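You operate a simulated robot arm through the tools that you are given. There is no shell and no other tool.

You run a simulated robot arm. Do the job below in one go: nothing can be reset, and whatever is moved stays where it is left.

JOB
Wheel the blue trolley to mark 95, brake it and wipe off its smear.
Fine: brake off to roll it, on again before you wipe; use the blue pad and put it back where it lay. What is to be rubbed or washed off counts as gone when no trace of it is left.

It is judged by the outcome, as a careful person would: the job done as asked, and still so three seconds after it is handed in. It fails if anything else is knocked over, pushed out of place, dropped, spilled or broken.

ROBOT AND FRAMES
A 7-joint arm with a two-finger parallel gripper, fixed in place. Base frame: the origin is on the floor under the middle of its stand, x ahead of it, y to its left, z up; the work surface is at about z = 84. Lengths are in cm, angles in rad, forces in N, time in s.
It reaches about 152.4 cm from its shoulder. Its first joint turns from -2.601 to 2.601 rad. Payload 3.5 kg.
The TCP is the grasp point between the finger pads, 2.3 cm short of the fingertips. In the tool frame z runs along the fingers and y along their closing line. The gripper opens to 9.4 cm. The fingers are 3.8 cm wide and 1 cm thick; the gripper's body (5.4 by 9.6 cm) begins 3.9 cm behind the TCP.
Orientation is that of the tool frame in the base frame, as [roll, pitch, yaw] about the fixed x, y, z axes, in that order (R = Rz(yaw) Ry(pitch) Rx(roll)). With the fingers straight down and closing along the base's y, the tool's x points along the base's -x, its y along +y and its z along -z.

CONTROLS
- The arm moves only by the tool servo_tool. Its argument "series" is a list that holds one entry, the list of rows, each a list of 7 numbers: the turn, a rotation vector about the base's x, y, z in units of 8 degrees (1.0 is 8 degrees), then the shift along the base's x, y, z in units of 40 mm (1.0 is 40 mm), then the opening, from 0 (shut) to 1 (fully open). In form: [[[rx, ry, rz, tx, ty, tz, fingers], ...]]. A call has 1 to 20 rows; each row shifts and turns the commanded pose from where the row before left it. A call with a number of a shift or a turn outside -1 to 1 is refused whole. Rows are played at 5 a second. More than 5 cm and 0.15 rad between two rows, or a gripper value outside its range, and nothing of the call is played. A pose out of reach is approached as far as the arm can. The call stops where the force on the tool passes 90 N (or 10 N more than at its start, if that is more) or the arm is blocked; 0.2 s more then pass. Each finger travels about 15.3 cm/s and halts on what it meets, pressing with about 40 N; the grip force reading is that of the motor and also rises with nothing between the fingers. The clock runs only during rows and for 0.2 s after the last one: add rows that do not move to give the fingers time. It gives the time, the measured TCP pose, the force on the tool (base axes), the opening and the grip force at its end, in the units of the frame above (readings bear some noise), with the torque about the TCP (base axes, N m) and any sound that the robot's microphone picked up.
- Cameras (640 x 400 px; columns grow to the right, rows downward): "scene" is fixed at [39.86, 64.82, 142.11]; the picture's right is [-0.83, -0.55, 0.00], its down [-0.28, 0.43, -0.86] and it looks along [0.47, -0.71, -0.52] (base axes); focal length 348 px, centre (320, 200). "wrist" rides on the gripper at [8.6, 1.6, -7.5] in the tool frame; the picture's right is [-0.18, 0.98, 0.00], its down [-0.58, -0.11, -0.81] and it looks along [-0.79, -0.15, 0.59] (tool axes); focal length 243 px, centre (320, 200). There is no depth. A picture from a camera that has moved, and an enlarged one, comes with that camera's place and axes in the base frame and with its lens.
- capture(camera): a new picture of that camera. No time passes.
- inspect(camera, box): a new picture of the part [left, top, right, bottom] of that camera's present view, enlarged. No time passes.
- job_done(): hands the job in; it is judged then, once.

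Nothing tells you positions but the pictures and the camera data. Unless the task says otherwise, let go and move clear before handing in.

The tools are called as a command line: name --argument value ..., lists and objects as JSON in quotes. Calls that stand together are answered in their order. servo_tool: Moves the arm, as the interface text tells. Its arguments: {"type":"object","properties":{"series":{"type":"array"}},"required":["series"]} The other tools are called the same way: capture (camera) takes a picture; inspect (camera, box) takes an enlarged picture of a part of a camera's view; job_done () hands the job in.

At the start:

```text
t: 0.0
ee_pos: [109.71, 1.17, 111.49]
tool_rot: [-3.14, -0.002, -3.141]
ft_force: [0.3, -0.4, 0.1]
moment: [0.01, -0.02, 0.0]
opening: 9.41
gripper_force: 0.1
```

scene: 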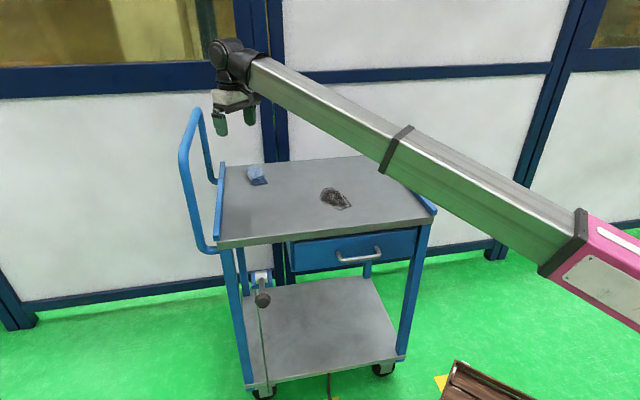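
wrist: 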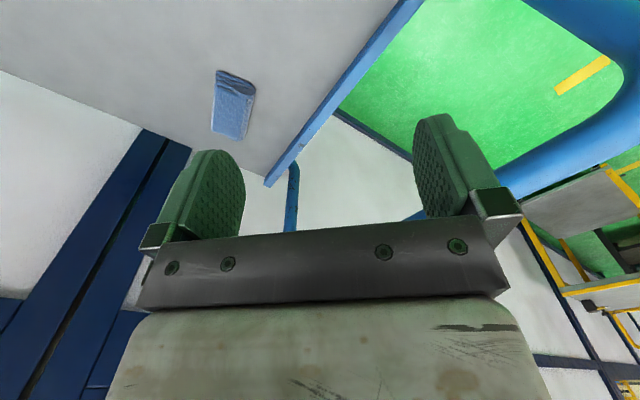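

I see a blue trolley with a blue pad and a dark smear on its top, a push handle at its far (left in picture) end, and a brake lever of sorts near the lower shelf. I will look closer at the details before moving.

inspect --camera "scene" --box '[160, 90, 320, 190]'

inspect --camera "scene" --box '[200, 230, 360, 330]'

inspect --camera "scene" --box '[220, 300, 540, 400]'

inspect --camera "scene" --box '[280, 150, 440, 250]'

capture --camera "wrist"

```text
4.00 times, centred on (240, 140) of scene
camera zoom: at [39.86, 64.82, 142.11], right [-0.83, -0.55, 0.0], down [-0.28, 0.43, -0.86], along [0.47, -0.71, -0.52], focal length 1394 px, centre (640, 440)
```

zoom: 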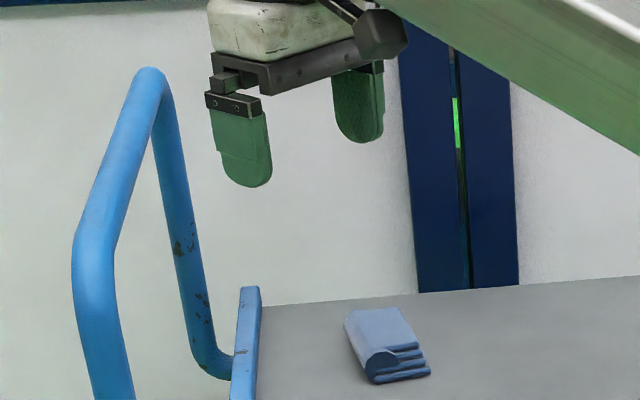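

```text
4.00 times, centred on (280, 280) of scene
camera zoom: at [39.86, 64.82, 142.11], right [-0.83, -0.55, 0.0], down [-0.28, 0.43, -0.86], along [0.47, -0.71, -0.52], focal length 1394 px, centre (480, -120)
```

zoom: 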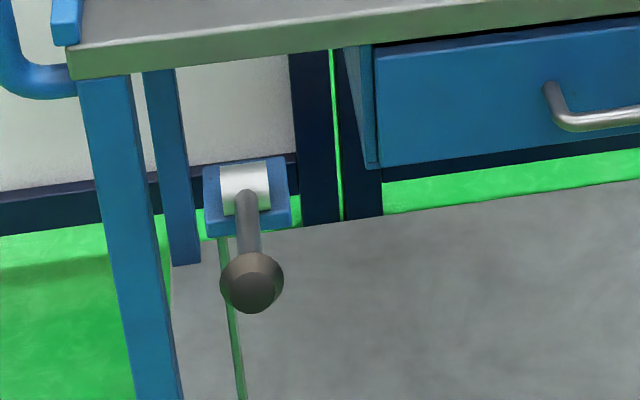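

```text
2.00 times, centred on (380, 350) of scene
camera zoom: at [39.86, 64.82, 142.11], right [-0.83, -0.55, 0.0], down [-0.28, 0.43, -0.86], along [0.47, -0.71, -0.52], focal length 697 px, centre (200, -100)
```

zoom: 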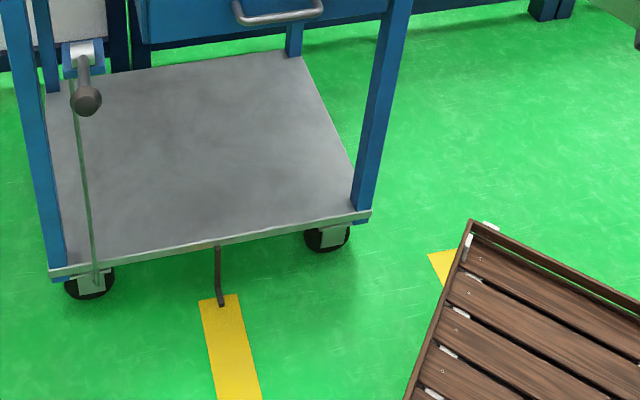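

```text
4.00 times, centred on (360, 200) of scene
camera zoom: at [39.86, 64.82, 142.11], right [-0.83, -0.55, 0.0], down [-0.28, 0.43, -0.86], along [0.47, -0.71, -0.52], focal length 1394 px, centre (160, 200)
```

zoom: 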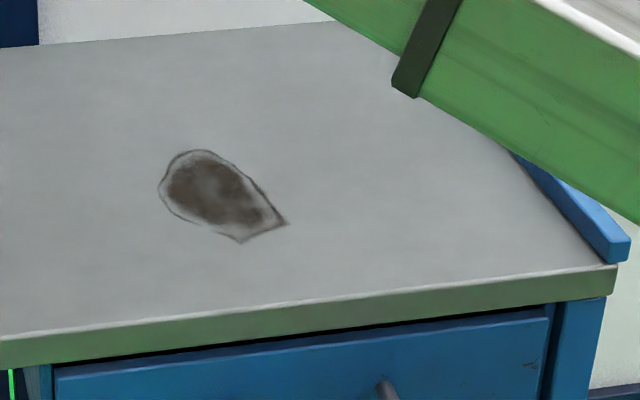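

```text
taken
camera wrist: at [101.1, 2.63, 118.96], right [0.18, 0.98, 0.0], down [0.58, -0.11, 0.81], along [0.79, -0.15, -0.59], focal length 243 px, centre (320, 200)
```

wrist: 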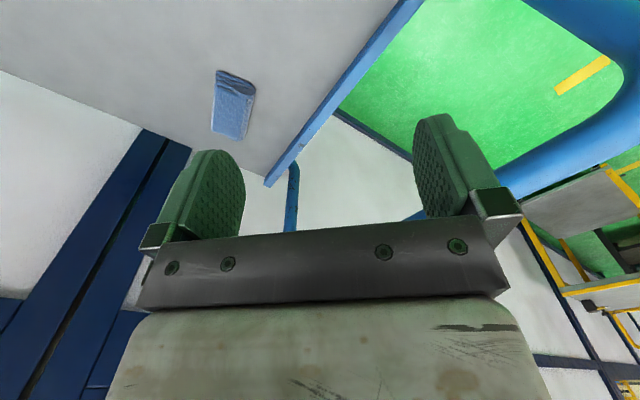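

The trolley stands turned about 45° to the base, with its push handle at the +x/+y end, and a pointer rod hangs under it over yellow floor tape. I need to read the floor marks and the brake lever next.

inspect --camera "scene" --box '[290, 350, 370, 400]'

inspect --camera "scene" --box '[410, 340, 500, 400]'

inspect --camera "scene" --box '[240, 260, 300, 310]'

inspect --camera "wrist" --box '[400, 0, 640, 150]'

inspect --camera "wrist" --box '[480, 130, 640, 400]'

inspect --camera "scene" --box '[360, 200, 460, 262]'

```text
8.00 times, centred on (330, 375) of scene
camera zoom: at [39.86, 64.82, 142.11], right [-0.83, -0.55, 0.0], down [-0.28, 0.43, -0.86], along [0.47, -0.71, -0.52], focal length 2788 px, centre (240, -1200)
```

zoom: 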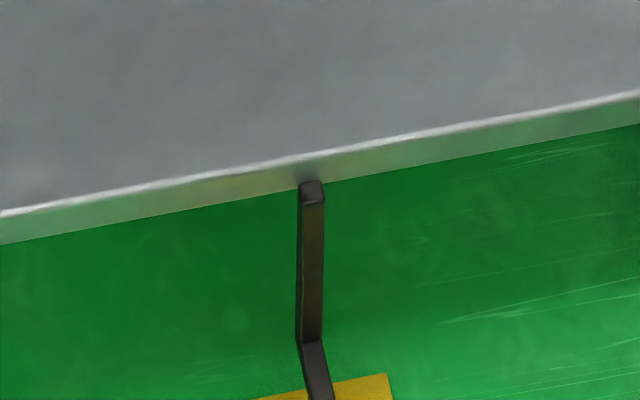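

```text
6.67 times, centred on (455, 370) of scene
camera zoom: at [39.86, 64.82, 142.11], right [-0.83, -0.55, 0.0], down [-0.28, 0.43, -0.86], along [0.47, -0.71, -0.52], focal length 2323 px, centre (-580, -933)
```

zoom: 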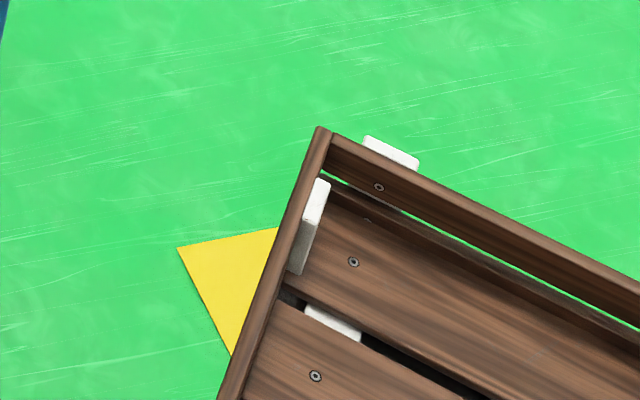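

```text
8.00 times, centred on (270, 285) of scene
camera zoom: at [39.86, 64.82, 142.11], right [-0.83, -0.55, 0.0], down [-0.28, 0.43, -0.86], along [0.47, -0.71, -0.52], focal length 2788 px, centre (720, -480)
```

zoom: 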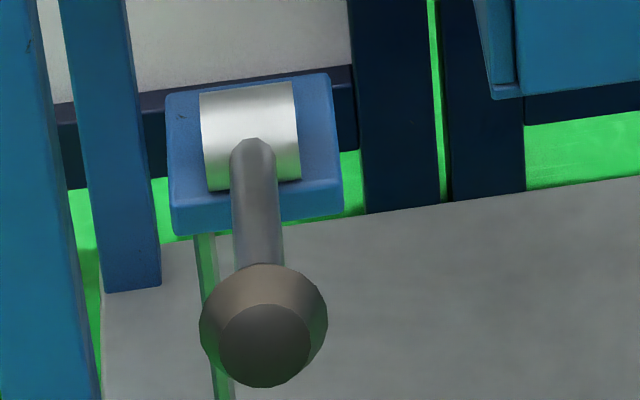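

```text
2.67 times, centred on (520, 75) of wrist
camera zoom: at [101.1, 2.63, 118.96], right [0.18, 0.98, 0.0], down [0.58, -0.11, 0.81], along [0.79, -0.15, -0.59], focal length 647 px, centre (-213, 533)
```

zoom: 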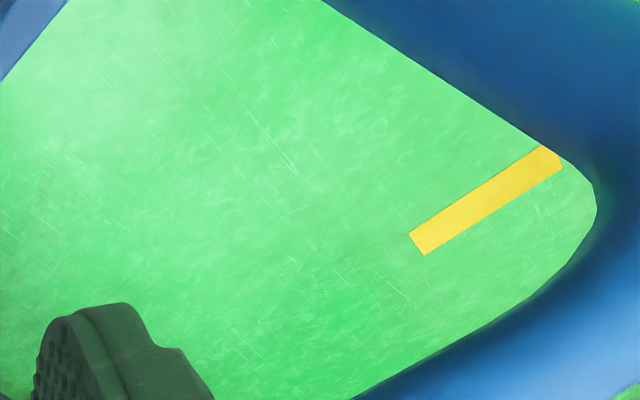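

```text
1.48 times, centred on (560, 265) of wrist
camera zoom: at [101.1, 2.63, 118.96], right [0.18, 0.98, 0.0], down [0.58, -0.11, 0.81], along [0.79, -0.15, -0.59], focal length 359 px, centre (-36, 104)
```

zoom: 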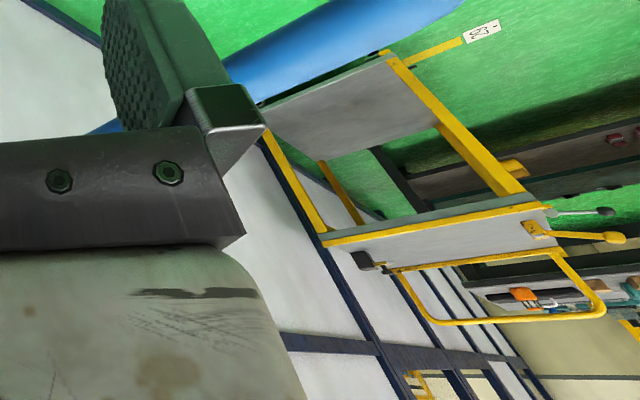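

```text
6.40 times, centred on (410, 231) of scene
camera zoom: at [39.86, 64.82, 142.11], right [-0.83, -0.55, 0.0], down [-0.28, 0.43, -0.86], along [0.47, -0.71, -0.52], focal length 2230 px, centre (-256, 2)
```

zoom: 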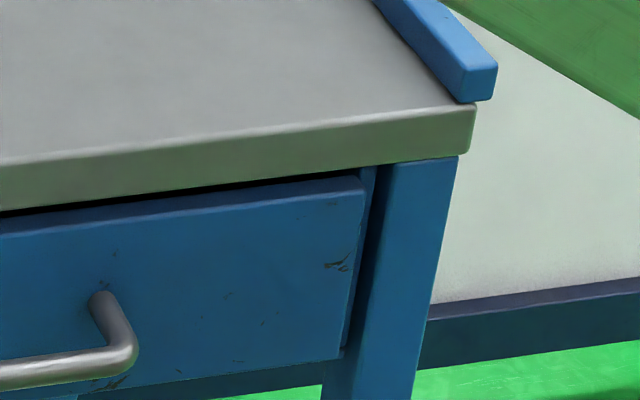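

A second, yellow trolley is beyond, and floor tapes seem to carry number plates. I will try to see further down the floor for the marks near the blue trolley.

inspect --camera "scene" --box '[200, 350, 640, 400]'

inspect --camera "scene" --box '[0, 390, 640, 400]'

inspect --camera "wrist" --box '[630, 0, 640, 400]'

inspect --camera "wrist" --box '[570, 100, 640, 145]'

```text
1.45 times, centred on (420, 375) of scene
camera zoom: at [39.86, 64.82, 142.11], right [-0.83, -0.55, 0.0], down [-0.28, 0.43, -0.86], along [0.47, -0.71, -0.52], focal length 507 px, centre (174, -54)
```

zoom: 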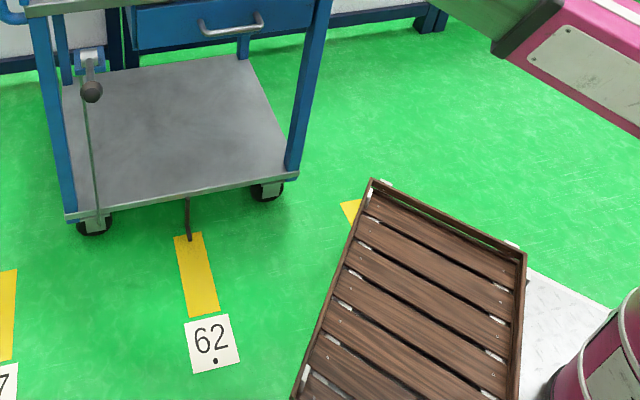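

```text
1.00 times, centred on (320, 395) of scene (not enlarged: the box is as wide or as high as the picture)
camera zoom: at [39.86, 64.82, 142.11], right [-0.83, -0.55, 0.0], down [-0.28, 0.43, -0.86], along [0.47, -0.71, -0.52], focal length 348 px, centre (320, 5)
```

zoom: 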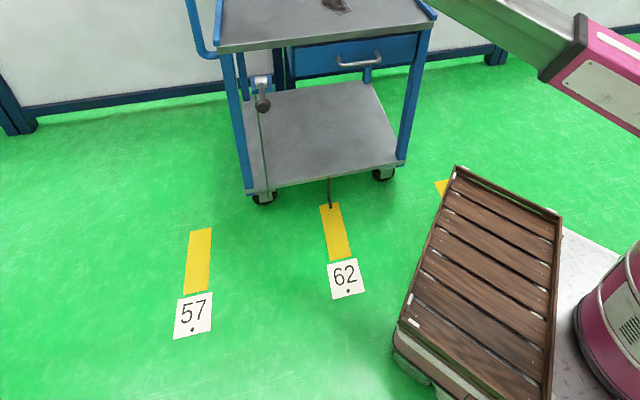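

```text
1.00 times, centred on (635, 200) of wrist (not enlarged: the box is as wide or as high as the picture)
camera zoom: at [101.1, 2.63, 118.96], right [0.18, 0.98, 0.0], down [0.58, -0.11, 0.81], along [0.79, -0.15, -0.59], focal length 243 px, centre (5, 200)
```

zoom: 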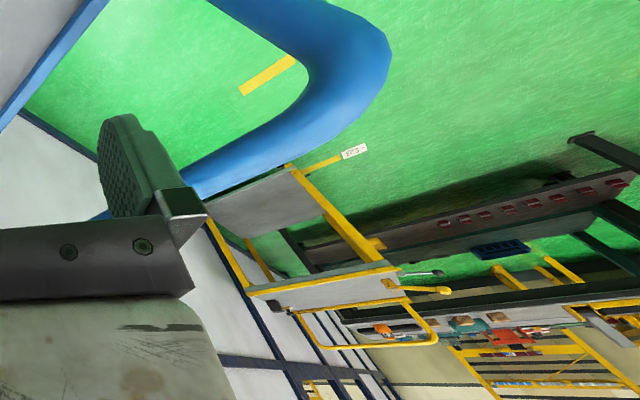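

```text
8.89 times, centred on (605, 122) of wrist
camera zoom: at [101.1, 2.63, 118.96], right [0.18, 0.98, 0.0], down [0.58, -0.11, 0.81], along [0.79, -0.15, -0.59], focal length 2157 px, centre (-2213, 889)
```

zoom: 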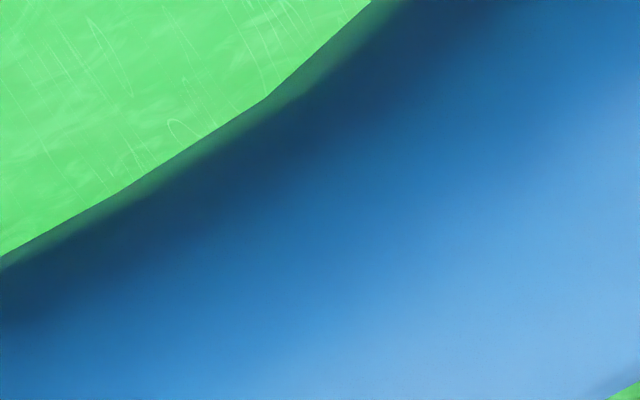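

The pointer now sits at mark 62, with 57 to the left toward the handle end; mark 95 isn't read yet. I'll look left and right past the picture edges.

inspect --camera "scene" --box '[0, 0, 1, 400]'

inspect --camera "scene" --box '[639, 0, 640, 400]'

inspect --camera "scene" --box '[0, 398, 400, 400]'

inspect --camera "scene" --box '[340, 398, 640, 400]'

inspect --camera "wrist" --box '[0, 0, 640, 1]'

inspect --camera "wrist" --box '[0, 0, 1, 400]'

```text
1.00 times, centred on (0, 200) of scene (not enlarged: the box is as wide or as high as the picture)
camera zoom: at [39.86, 64.82, 142.11], right [-0.83, -0.55, 0.0], down [-0.28, 0.43, -0.86], along [0.47, -0.71, -0.52], focal length 348 px, centre (640, 200)
```

zoom: 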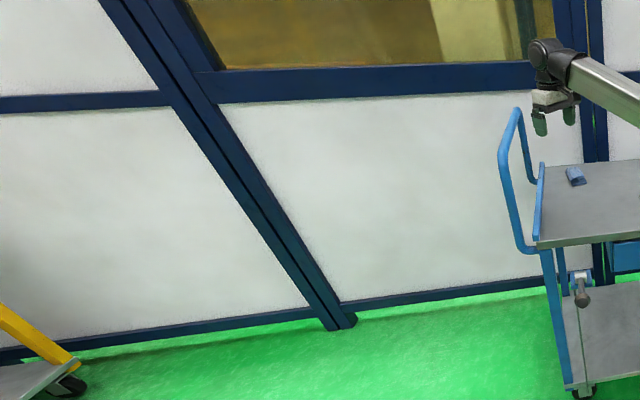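

```text
1.00 times, centred on (640, 200) of scene (not enlarged: the box is as wide or as high as the picture)
camera zoom: at [39.86, 64.82, 142.11], right [-0.83, -0.55, 0.0], down [-0.28, 0.43, -0.86], along [0.47, -0.71, -0.52], focal length 348 px, centre (0, 200)
```

zoom: 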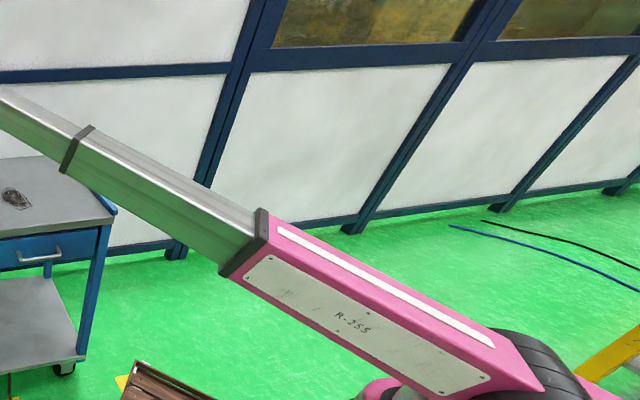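

```text
1.60 times, centred on (200, 399) of scene
camera zoom: at [39.86, 64.82, 142.11], right [-0.83, -0.55, 0.0], down [-0.28, 0.43, -0.86], along [0.47, -0.71, -0.52], focal length 558 px, centre (512, -118)
```

zoom: 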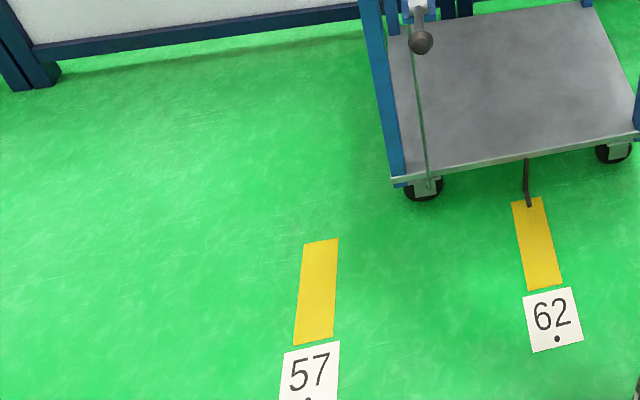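

```text
2.13 times, centred on (490, 399) of scene
camera zoom: at [39.86, 64.82, 142.11], right [-0.83, -0.55, 0.0], down [-0.28, 0.43, -0.86], along [0.47, -0.71, -0.52], focal length 743 px, centre (-43, -224)
```

zoom: 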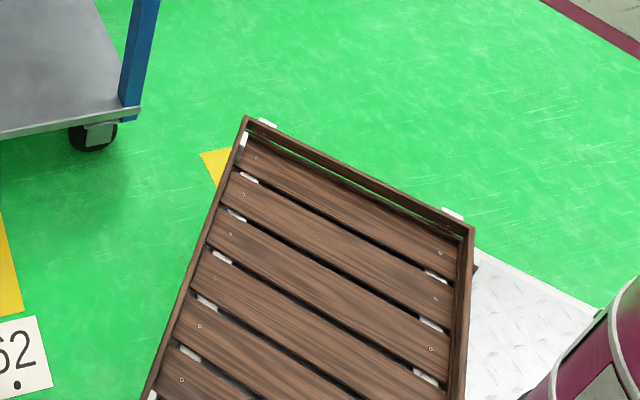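

```text
1.00 times, centred on (320, 0) of wrist (not enlarged: the box is as wide or as high as the picture)
camera zoom: at [101.1, 2.63, 118.96], right [0.18, 0.98, 0.0], down [0.58, -0.11, 0.81], along [0.79, -0.15, -0.59], focal length 243 px, centre (320, 400)
```

zoom: 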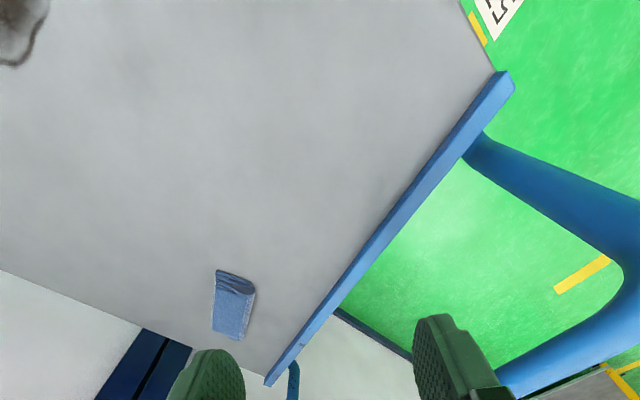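

```text
1.00 times, centred on (0, 200) of wrist (not enlarged: the box is as wide or as high as the picture)
camera zoom: at [101.1, 2.63, 118.96], right [0.18, 0.98, 0.0], down [0.58, -0.11, 0.81], along [0.79, -0.15, -0.59], focal length 243 px, centre (640, 200)
```

zoom: 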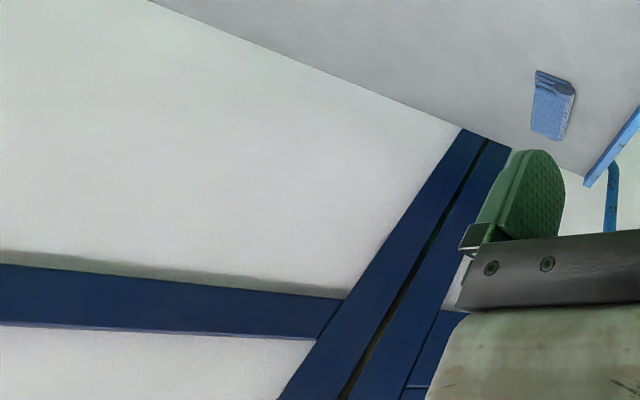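

The marks are about 50 cm apart along the trolley's axis: 57 toward the handle, 62 under the pointer, and one on the other side partly hidden by a crate near the robot. I'll raise and draw back the arm, tilting the wrist to look down and back at the hidden plate.

servo_tool --series '[[[0, 0, 0, 0, 0, 0.8, 1], [0, 0, 0, 0, 0, 0.8, 1], [0, 0, 0, -0.8, 0, 0.7, 1], [0, 0, 0, -0.8, 0, 0.7, 1], [0, 0.5, 0, -0.9, 0, 0.4, 1], [0, 0.8, 0, -0.9, 0, 0.3, 1], [0, 1, 0, -0.9, 0, 0, 1], [0, 1, 0, -0.9, 0, 0, 1], [0, 1, 0, -0.9, 0, 0, 1], [0, 1, 0, -0.9, 0, 0, 1]]]'

capture --camera "wrist"

capture --camera "scene"

```text
t: 0.9
ee_pos: [106.89, 1.13, 121.01]
tool_rot: [-3.137, 0.027, 3.137]
ft_force: [9.6, -1.9, -18.2]
moment: [-0.33, -0.79, -0.12]
opening: 9.42
gripper_force: 0.0
stopped in row 4: the force on the tool passed its limit at 114 N (the readings are from after the stop); the commanded pose is now the measured one
```

```text
taken
camera wrist: at [98.06, 2.73, 128.21], right [0.19, 0.98, 0.0], down [0.56, -0.11, 0.82], along [0.81, -0.15, -0.57], focal length 243 px, centre (320, 200)
```

wrist: 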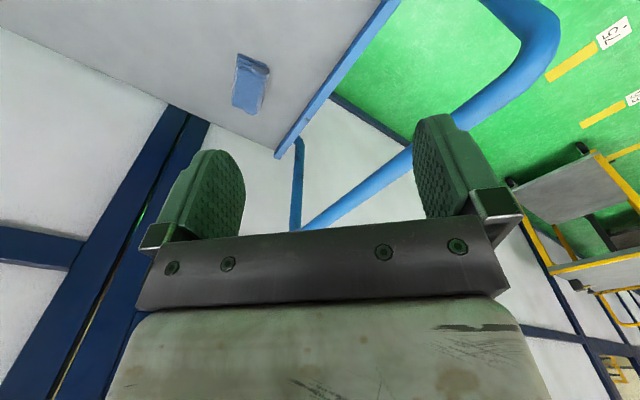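

```text
taken
```

scene: 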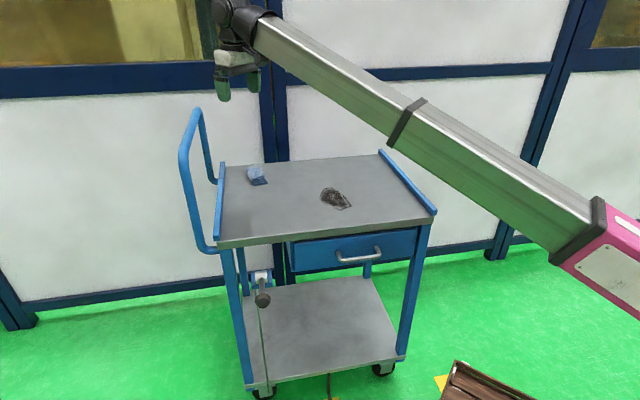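

The stop seems to come from the quick start, as nothing is touching; I'll move more gently. More number plates came into view, so I zoom in on them.

inspect --camera "wrist" --box '[540, 0, 640, 62]'

inspect --camera "wrist" --box '[600, 80, 640, 110]'

inspect --camera "wrist" --box '[639, 0, 640, 400]'

inspect --camera "wrist" --box '[320, 0, 640, 2]'

```text
6.40 times, centred on (590, 31) of wrist
camera zoom: at [98.06, 2.73, 128.21], right [0.19, 0.98, 0.0], down [0.56, -0.11, 0.82], along [0.81, -0.15, -0.57], focal length 1553 px, centre (-1408, 1282)
```

zoom: 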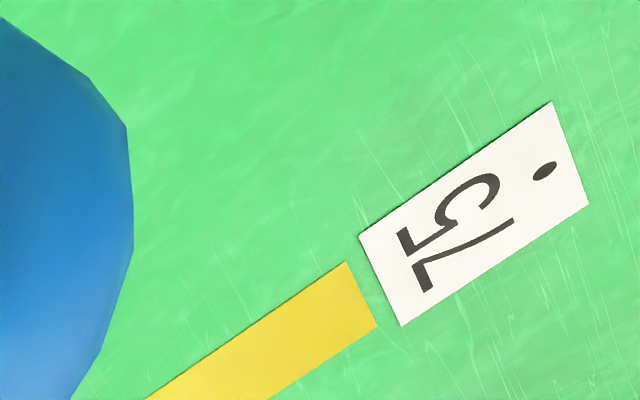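

```text
13.33 times, centred on (620, 95) of wrist
camera zoom: at [98.06, 2.73, 128.21], right [0.19, 0.98, 0.0], down [0.56, -0.11, 0.82], along [0.81, -0.15, -0.57], focal length 3235 px, centre (-3680, 1600)
```

zoom: 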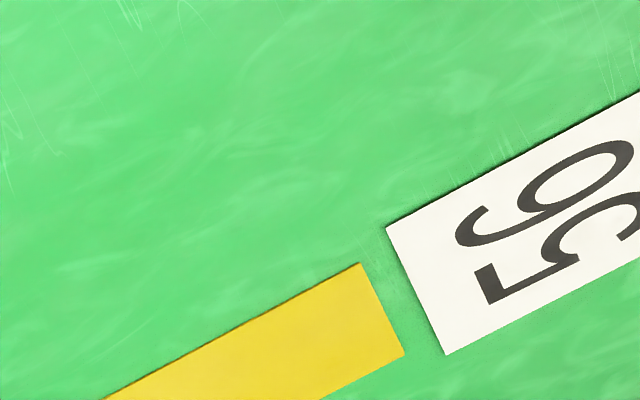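

```text
1.00 times, centred on (640, 200) of wrist (not enlarged: the box is as wide or as high as the picture)
camera zoom: at [98.06, 2.73, 128.21], right [0.19, 0.98, 0.0], down [0.56, -0.11, 0.82], along [0.81, -0.15, -0.57], focal length 243 px, centre (0, 200)
```

zoom: 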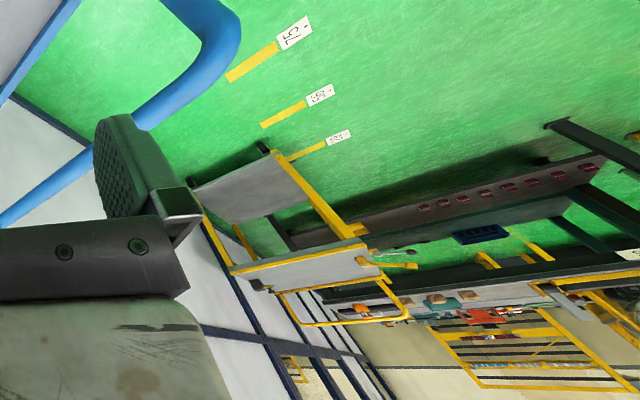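

```text
2.00 times, centred on (480, 1) of wrist
camera zoom: at [98.06, 2.73, 128.21], right [0.19, 0.98, 0.0], down [0.56, -0.11, 0.82], along [0.81, -0.15, -0.57], focal length 485 px, centre (0, 598)
```

zoom: 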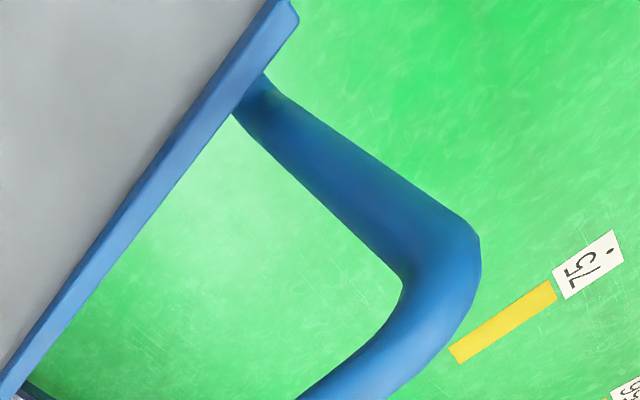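

Plates further off read 75 and what may be 56 (dot marks the bottom edge); they look out of reach. I'll now draw the arm back gently and tilt the wrist to see the plate hidden by the crate.

servo_tool --series '[[[0, 0, 0, -0.1, 0, 0.1, 1], [0, 0.1, 0, -0.2, 0, 0.2, 1], [0, 0.2, 0, -0.3, 0, 0.25, 1], [0, 0.3, 0, -0.35, 0, 0.25, 1], [0, 0.4, 0, -0.4, 0, 0.25, 1], [0, 0.4, 0, -0.4, 0, 0.25, 1], [0, 0.5, 0, -0.45, 0, 0.2, 1], [0, 0.5, 0, -0.5, 0, 0.15, 1], [0, 0.5, 0, -0.5, 0, 0.1, 1], [0, 0.5, 0, -0.5, 0, 0, 1], [0, 0.5, 0, -0.5, 0, 0, 1], [0, 0.5, 0, -0.5, 0, 0, 1], [0, 0.5, 0, -0.5, 0, 0, 1], [0, 0.5, 0, -0.5, 0, 0, 1], [0, 0.5, 0, -0.5, 0, 0, 1], [0, 0.5, 0, -0.5, 0, 0, 1], [0, 0.4, 0, -0.4, 0, 0, 1], [0, 0.3, 0, -0.3, 0, 0, 1], [0, 0.2, 0, -0.2, 0, 0, 1], [0, 0.1, 0, -0.1, 0, 0, 1]]]'

capture --camera "wrist"

capture --camera "scene"

```text
t: 1.4
ee_pos: [106.2, 1.22, 121.96]
tool_rot: [-3.134, 0.034, 3.136]
ft_force: [9.3, -1.7, -15.9]
moment: [-0.35, -0.68, -0.1]
opening: 9.4
gripper_force: 0.1
stopped in row 2: the force on the tool passed its limit at 102 N (the readings are from after the stop); the commanded pose is now the measured one
```

```text
taken
camera wrist: at [97.36, 2.76, 129.06], right [0.19, 0.98, 0.0], down [0.55, -0.11, 0.83], along [0.81, -0.16, -0.56], focal length 243 px, centre (320, 200)
```

wrist: 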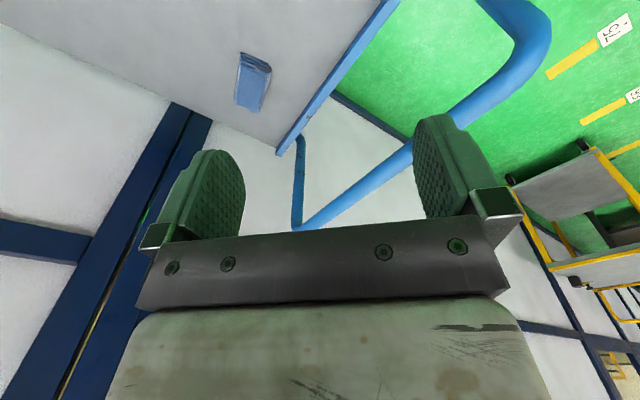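

```text
taken
```

scene: 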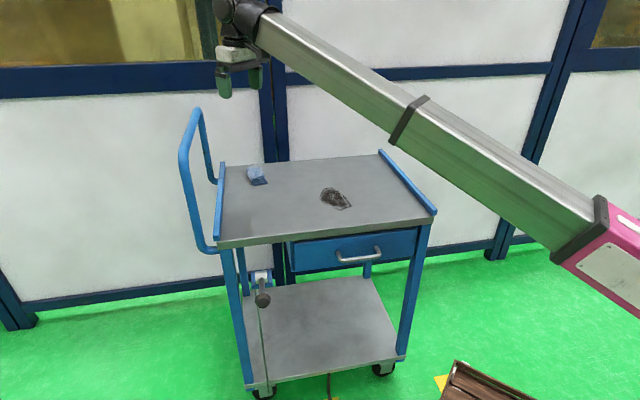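

There is a real, lasting downward push on the tool, so something above the wrist is in the way. I look upward in the scene view.

inspect --camera "scene" --box '[0, 0, 640, 1]'

inspect --camera "scene" --box '[120, 0, 360, 2]'

inspect --camera "wrist" --box '[0, 399, 640, 400]'

```text
1.00 times, centred on (320, 0) of scene (not enlarged: the box is as wide or as high as the picture)
camera zoom: at [39.86, 64.82, 142.11], right [-0.83, -0.55, 0.0], down [-0.28, 0.43, -0.86], along [0.47, -0.71, -0.52], focal length 348 px, centre (320, 400)
```

zoom: 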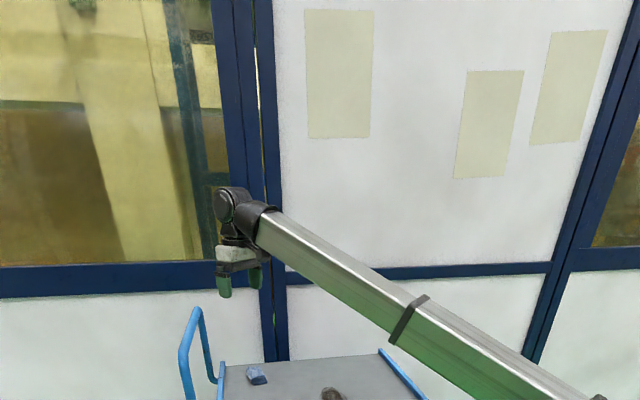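

```text
2.67 times, centred on (240, 1) of scene
camera zoom: at [39.86, 64.82, 142.11], right [-0.83, -0.55, 0.0], down [-0.28, 0.43, -0.86], along [0.47, -0.71, -0.52], focal length 929 px, centre (533, 731)
```

zoom: 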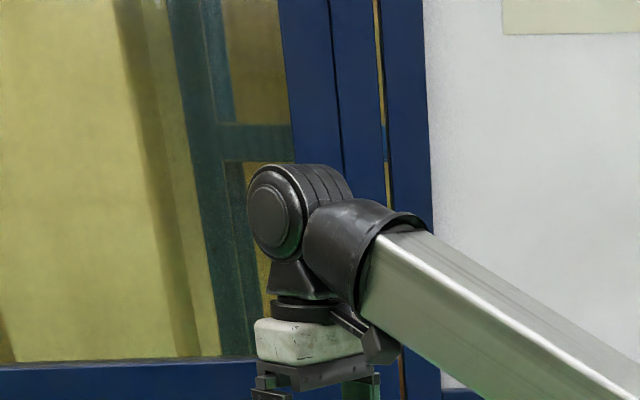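

```text
1.00 times, centred on (320, 400) of wrist (not enlarged: the box is as wide or as high as the picture)
camera zoom: at [97.36, 2.76, 129.06], right [0.19, 0.98, 0.0], down [0.55, -0.11, 0.83], along [0.81, -0.16, -0.56], focal length 243 px, centre (320, 0)
```

zoom: 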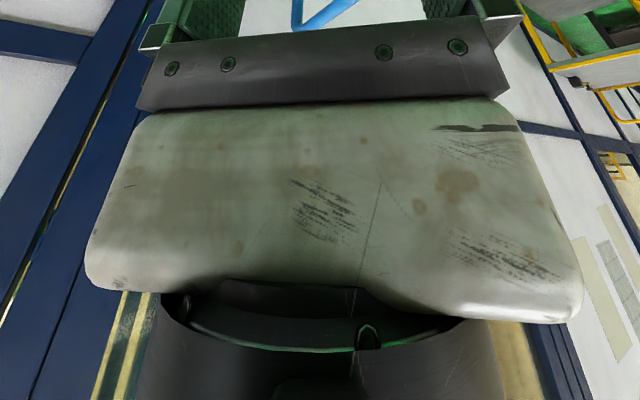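

The wrist camera housing is pressing against the arm's own forearm, so with fingers down and camera inboard the tool can't go higher. I'll back down a little, then yaw the tool so the camera comes round to the outer side and looks back toward the base.

servo_tool --series '[[[0, 0, 0, 0.1, 0, -0.2, 1], [0, 0, 0, 0.2, 0, -0.4, 1], [0, 0, 0, 0.2, 0, -0.4, 1], [0, 0, 0, 0.1, 0, -0.2, 1], [0, 0, 0, 0, 0, 0, 1], [0, 0, 0.3, 0, 0, 0, 1], [0, 0, 0.6, 0, 0, 0, 1], [0, 0, 0.9, 0, 0, 0, 1], [0, 0, 0.9, 0, 0, 0, 1], [0, 0, 0.9, 0, 0, 0, 1], [0, 0, 0.9, 0, 0, 0, 1], [0, 0, 0.9, 0, 0, 0, 1], [0, 0, 0.9, 0, 0, 0, 1], [0, 0, 0.9, 0, 0, 0, 1], [0, 0, 0.9, 0, 0, 0, 1], [0, 0, 0.9, 0, 0, 0, 1], [0, 0, 0.9, 0, 0, 0, 1], [0, 0, 0.6, 0, 0, 0, 1], [0, 0, 0.3, 0, 0, 0, 1], [0, 0, 0, 0, 0, 0, 1]]]'

capture --camera "scene"

capture --camera "wrist"

```text
t: 5.7
ee_pos: [108.61, 1.05, 117.15]
tool_rot: [-3.135, 0.032, -1.637]
ft_force: [0.4, -0.1, -0.3]
moment: [-0.01, 0.02, -0.01]
opening: 9.39
gripper_force: 0.1
```

```text
taken
```

scene: 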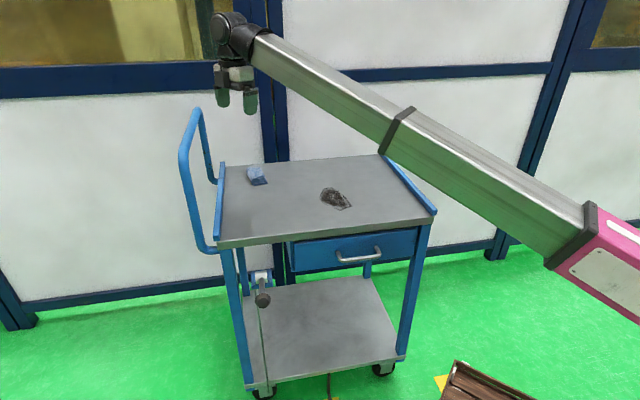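

```text
taken
camera wrist: at [106.37, -7.75, 124.27], right [-0.97, 0.25, 0.0], down [0.14, 0.55, 0.83], along [0.21, 0.8, -0.56], focal length 243 px, centre (320, 200)
```

wrist: 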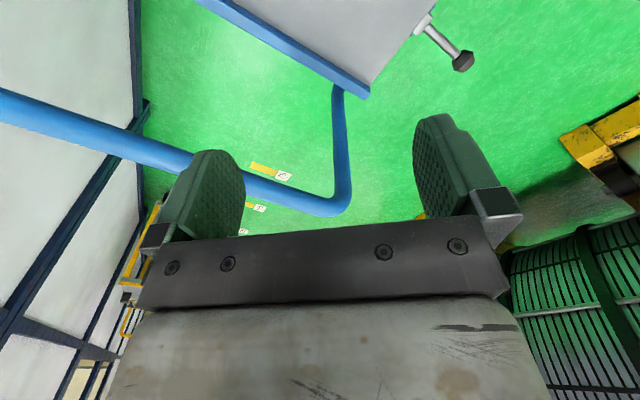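

Clear now: camera looks along +y and shows the brake lever sticking out from the near side. I turn another 90° to look back toward the base.

servo_tool --series '[[[0, 0, 0.3, 0, 0, 0, 1], [0, 0, 0.6, 0, 0, 0, 1], [0, 0, 0.9, 0, 0, 0, 1], [0, 0, 0.9, 0, 0, 0, 1], [0, 0, 0.9, 0, 0, 0, 1], [0, 0, 0.9, 0, 0, 0, 1], [0, 0, 0.9, 0, 0, 0, 1], [0, 0, 0.9, 0, 0, 0, 1], [0, 0, 0.9, 0, 0, 0, 1], [0, 0, 0.9, 0, 0, 0, 1], [0, 0, 0.9, 0, 0, 0, 1], [0, 0, 0.9, 0, 0, 0, 1], [0, 0, 0.6, 0, 0, 0, 1], [0, 0, 0.3, 0, 0, 0, 1], [0, 0, 0, 0, 0, 0, 1]]]'

capture --camera "wrist"

inspect --camera "wrist" --box '[0, 0, 640, 1]'

```text
t: 8.8
ee_pos: [108.51, 1.32, 117.07]
tool_rot: [-3.135, 0.032, -0.128]
ft_force: [0.8, 0.0, 0.0]
moment: [0.01, -0.03, -0.01]
opening: 9.39
gripper_force: 0.0
```

```text
taken
camera wrist: at [117.16, -1.71, 124.3], right [-0.31, -0.95, 0.0], down [-0.54, 0.17, 0.83], along [-0.78, 0.26, -0.56], focal length 243 px, centre (320, 200)
```

wrist: 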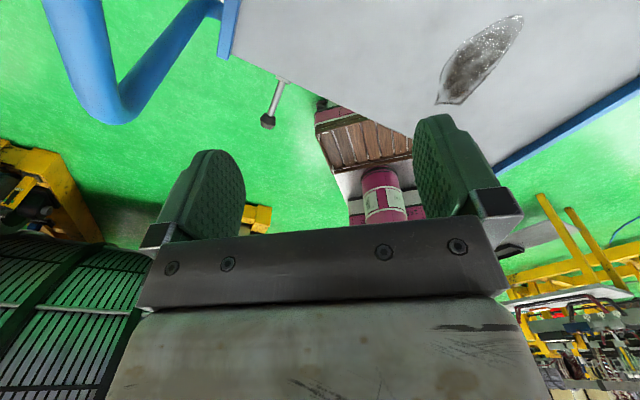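

```text
1.00 times, centred on (320, 0) of wrist (not enlarged: the box is as wide or as high as the picture)
camera zoom: at [117.16, -1.71, 124.3], right [-0.31, -0.95, 0.0], down [-0.54, 0.17, 0.83], along [-0.78, 0.26, -0.56], focal length 243 px, centre (320, 400)
```

zoom: 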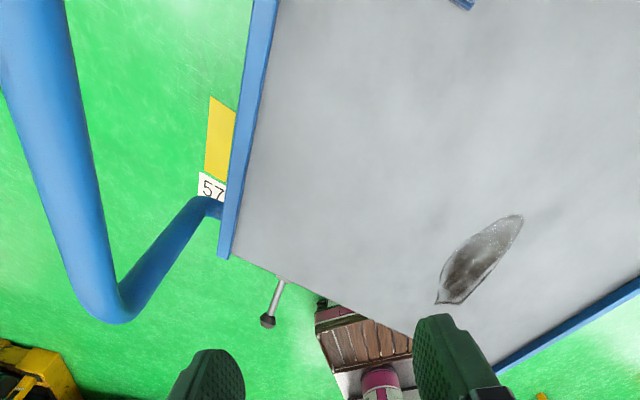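

The crate sits near the robot and hides the plate from here. I'll move the arm back and to the right over the deck to see past the deck's end.

servo_tool --series '[[[0, 0, 0, -0.2, -0.2, 0.05, 1], [0, 0, 0, -0.5, -0.4, 0.1, 1], [0, 0, 0, -0.6, -0.5, 0.1, 1], [0, 0, 0, -0.6, -0.5, 0.1, 1], [0, 0, 0, -0.6, -0.5, 0.1, 1], [0, 0, 0, -0.6, -0.5, 0.1, 1], [0, 0, 0, -0.6, -0.5, 0.1, 1], [0, 0, 0, -0.6, -0.5, 0.1, 1], [0, 0, 0, -0.6, -0.5, 0.1, 1], [0, 0, 0, -0.6, -0.5, 0.1, 1], [0, 0, 0, -0.6, -0.5, 0.1, 1], [0, 0, 0, -0.6, -0.5, 0.1, 1], [0, 0, 0, -0.6, -0.5, 0.1, 1], [0, 0, 0, -0.4, -0.3, 0, 1], [0, 0, 0, -0.2, -0.1, 0, 1], [0, 0, 0, 0, 0, 0, 1]]]'

inspect --camera "wrist" --box '[0, 0, 640, 1]'

capture --camera "scene"

capture --camera "wrist"

```text
t: 12.2
ee_pos: [82.34, -3.02, 114.81]
tool_rot: [-3.124, 0.018, -0.159]
ft_force: [0.4, 0.4, -0.9]
moment: [-0.03, 0.03, -0.04]
opening: 9.41
gripper_force: 0.0
out of reach, approached as far as the arm can: row 3, 4, 5, 6, 7, 8, 9, 10, 11, 12, 13, 14, 15
```

```text
1.00 times, centred on (320, 0) of wrist (not enlarged: the box is as wide or as high as the picture)
camera zoom: at [90.69, -6.22, 122.17], right [-0.34, -0.94, -0.01], down [-0.55, 0.18, 0.82], along [-0.77, 0.28, -0.58], focal length 243 px, centre (320, 400)
```

zoom: 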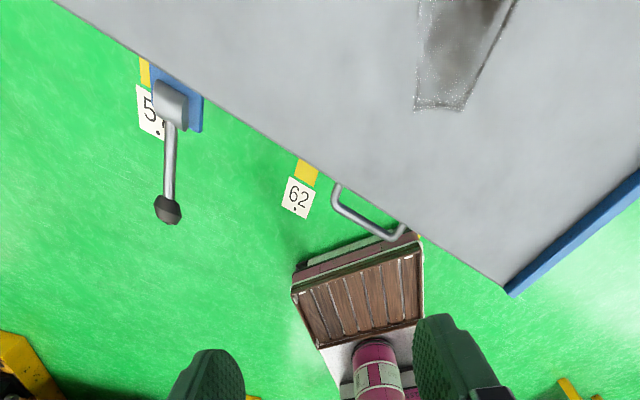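

```text
taken
```

scene: 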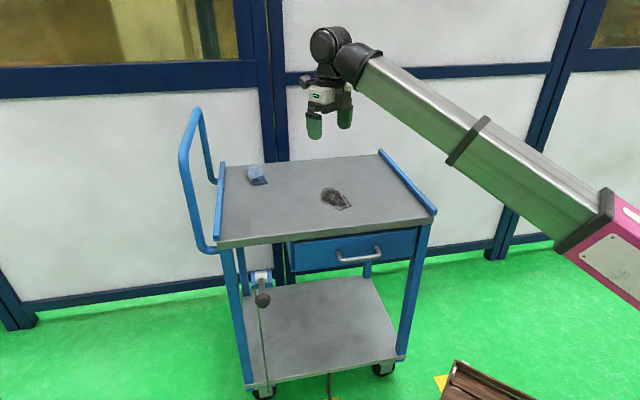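

```text
taken
camera wrist: at [90.69, -6.22, 122.17], right [-0.34, -0.94, -0.01], down [-0.55, 0.18, 0.82], along [-0.77, 0.28, -0.58], focal length 243 px, centre (320, 200)
```

wrist: 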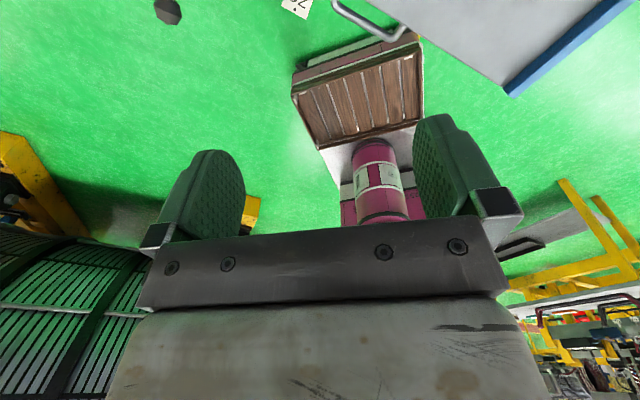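

The arm reached a joint limit sideways, but the view shows 57, 62, the drawer handle and the crate by the robot foot. I zoom on the crate area for any plate.

inspect --camera "wrist" --box '[270, 0, 450, 110]'

inspect --camera "scene" --box '[400, 396, 600, 400]'

inspect --camera "wrist" --box '[450, 0, 640, 200]'

inspect --camera "wrist" --box '[639, 0, 640, 400]'

```text
3.56 times, centred on (360, 55) of wrist
camera zoom: at [90.69, -6.22, 122.17], right [-0.34, -0.94, -0.01], down [-0.55, 0.18, 0.82], along [-0.77, 0.28, -0.58], focal length 863 px, centre (178, 716)
```

zoom: 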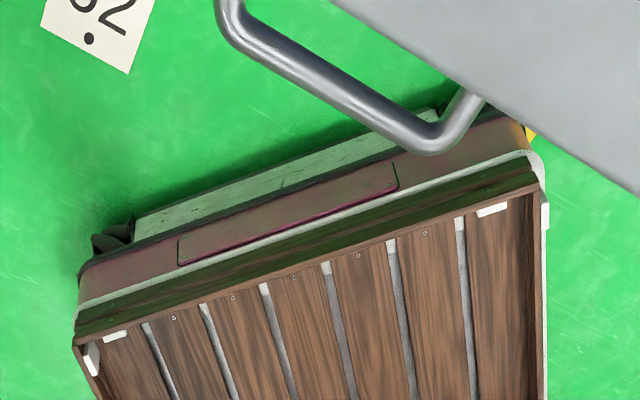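

```text
3.20 times, centred on (500, 398) of scene
camera zoom: at [39.86, 64.82, 142.11], right [-0.83, -0.55, 0.0], down [-0.28, 0.43, -0.86], along [0.47, -0.71, -0.52], focal length 1115 px, centre (-256, -434)
```

zoom: 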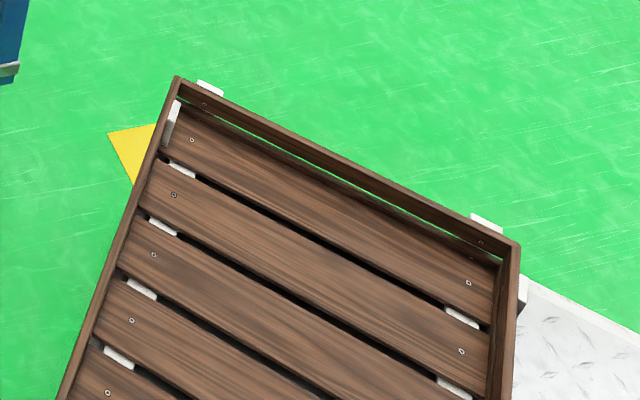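

```text
2.00 times, centred on (545, 100) of wrist
camera zoom: at [90.69, -6.22, 122.17], right [-0.34, -0.94, -0.01], down [-0.55, 0.18, 0.82], along [-0.77, 0.28, -0.58], focal length 485 px, centre (-130, 400)
```

zoom: 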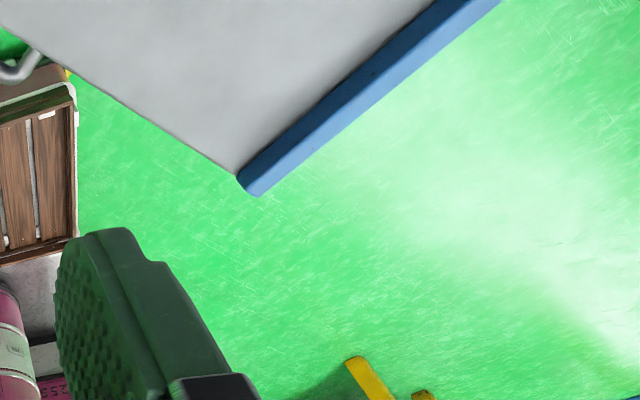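

```text
1.00 times, centred on (640, 200) of wrist (not enlarged: the box is as wide or as high as the picture)
camera zoom: at [90.69, -6.22, 122.17], right [-0.34, -0.94, -0.01], down [-0.55, 0.18, 0.82], along [-0.77, 0.28, -0.58], focal length 243 px, centre (0, 200)
```

zoom: 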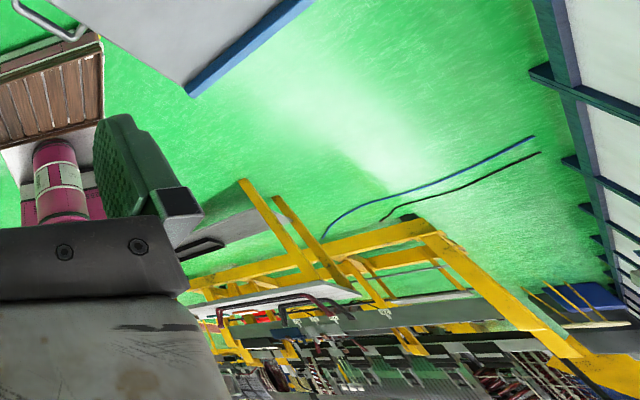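

The wooden tray is the top of the robot's own mobile base, and the third mark's plate lies partly under it. I'll turn the wrist back 90° to read the far plates properly so none is mistaken.

servo_tool --series '[[[0, 0, -0.2, 0, 0, 0, 1], [0, 0, -0.4, 0, 0, 0, 1], [0, 0, -0.7, 0, 0, 0, 1], [0, 0, -0.8, 0, 0, 0, 1], [0, 0, -0.8, 0, 0, 0, 1], [0, 0, -0.8, 0, 0, 0, 1], [0, 0, -0.8, 0, 0, 0, 1], [0, 0, -0.8, 0, 0, 0, 1], [0, 0, -0.8, 0, 0, 0, 1], [0, 0, -0.8, 0, 0, 0, 1], [0, 0, -0.8, 0, 0, 0, 1], [0, 0, -0.8, 0, 0, 0, 1], [0, 0, -0.7, 0, 0, 0, 1], [0, 0, -0.4, 0, 0, 0, 1], [0, 0, -0.2, 0, 0, 0, 1], [0, 0, 0, 0, 0, 0, 1]]]'

capture --camera "wrist"

capture --camera "scene"

```text
t: 15.7
ee_pos: [82.49, -2.82, 114.61]
tool_rot: [-3.134, 0.032, -1.501]
ft_force: [-0.1, -0.1, 0.1]
moment: [0.03, 0.0, 0.01]
opening: 9.42
gripper_force: 0.0
out of reach, approached as far as the arm can: row 2
```

```text
taken
camera wrist: at [81.43, -11.94, 121.81], right [-0.99, 0.11, 0.0], down [0.06, 0.56, 0.83], along [0.1, 0.82, -0.56], focal length 243 px, centre (320, 200)
```

wrist: 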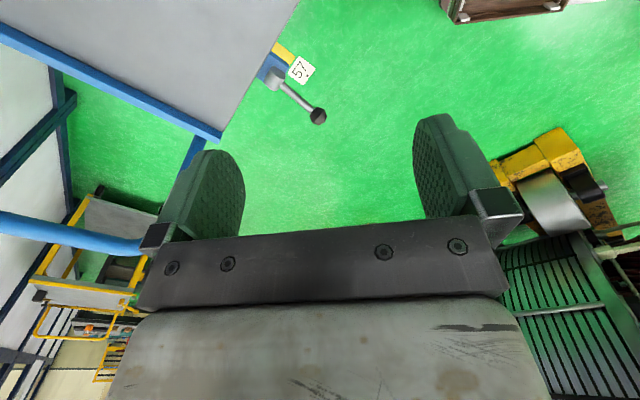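

```text
taken
```

scene: 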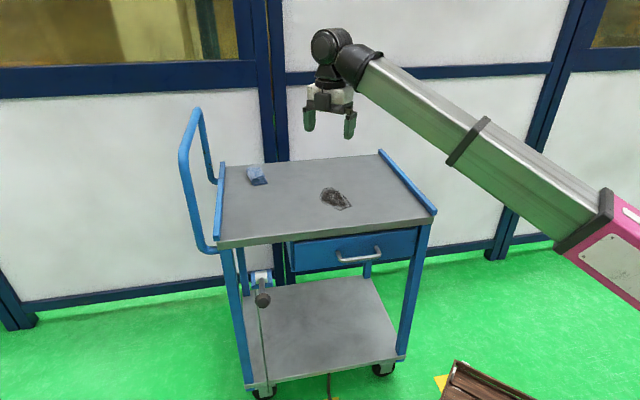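

I need the far plates off to the side of the fingers, so I move outward a little and turn the wrist part way back.

servo_tool --series '[[[0, 0, 0, 0.3, 0, 0, 1], [0, 0, -0.2, 0.5, 0, 0, 1], [0, 0, -0.4, 0.5, 0, 0, 1], [0, 0, -0.7, 0.5, 0, 0, 1], [0, 0, -0.8, 0.5, 0, 0, 1], [0, 0, -0.8, 0.5, 0, 0, 1], [0, 0, -0.8, 0.5, 0, 0, 1], [0, 0, -0.8, 0.5, 0, 0, 1], [0, 0, -0.8, 0.5, 0, 0, 1], [0, 0, -0.7, 0.5, 0, 0, 1], [0, 0, -0.4, 0.3, 0, 0, 1], [0, 0, -0.2, 0.1, 0, 0, 1], [0, 0, 0, 0, 0, 0, 1]]]'

inspect --camera "wrist" --box '[639, 0, 640, 400]'

capture --camera "wrist"

```text
t: 18.4
ee_pos: [103.24, -2.82, 114.61]
tool_rot: [-3.134, 0.03, -2.423]
ft_force: [0.0, -0.2, 0.5]
moment: [0.03, -0.01, 0.0]
opening: 9.41
gripper_force: 0.0
```

```text
1.00 times, centred on (640, 200) of wrist (not enlarged: the box is as wide or as high as the picture)
camera zoom: at [95.47, -7.6, 121.83], right [-0.51, 0.86, 0.0], down [0.49, 0.29, 0.83], along [0.71, 0.42, -0.56], focal length 243 px, centre (0, 200)
```

zoom: 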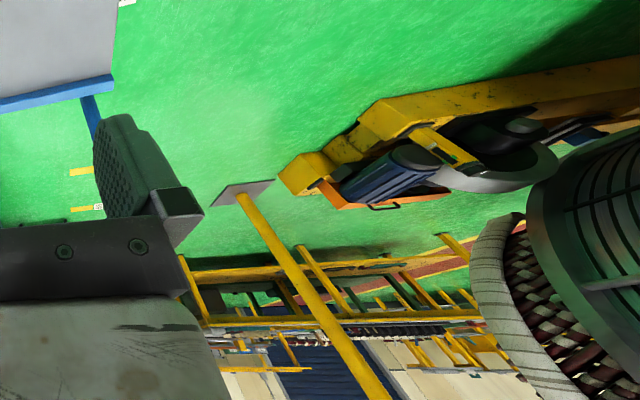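

```text
taken
camera wrist: at [95.47, -7.6, 121.83], right [-0.51, 0.86, 0.0], down [0.49, 0.29, 0.83], along [0.71, 0.42, -0.56], focal length 243 px, centre (320, 200)
```

wrist: 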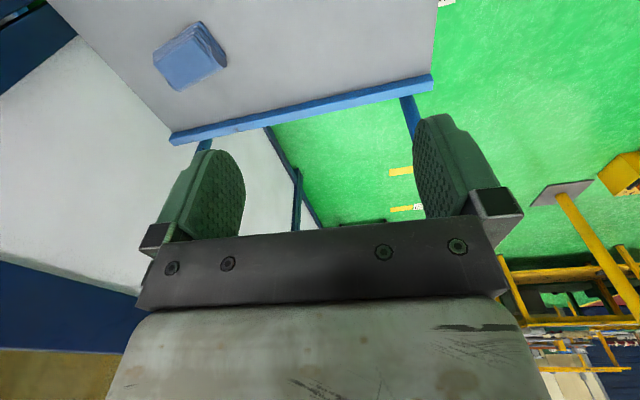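

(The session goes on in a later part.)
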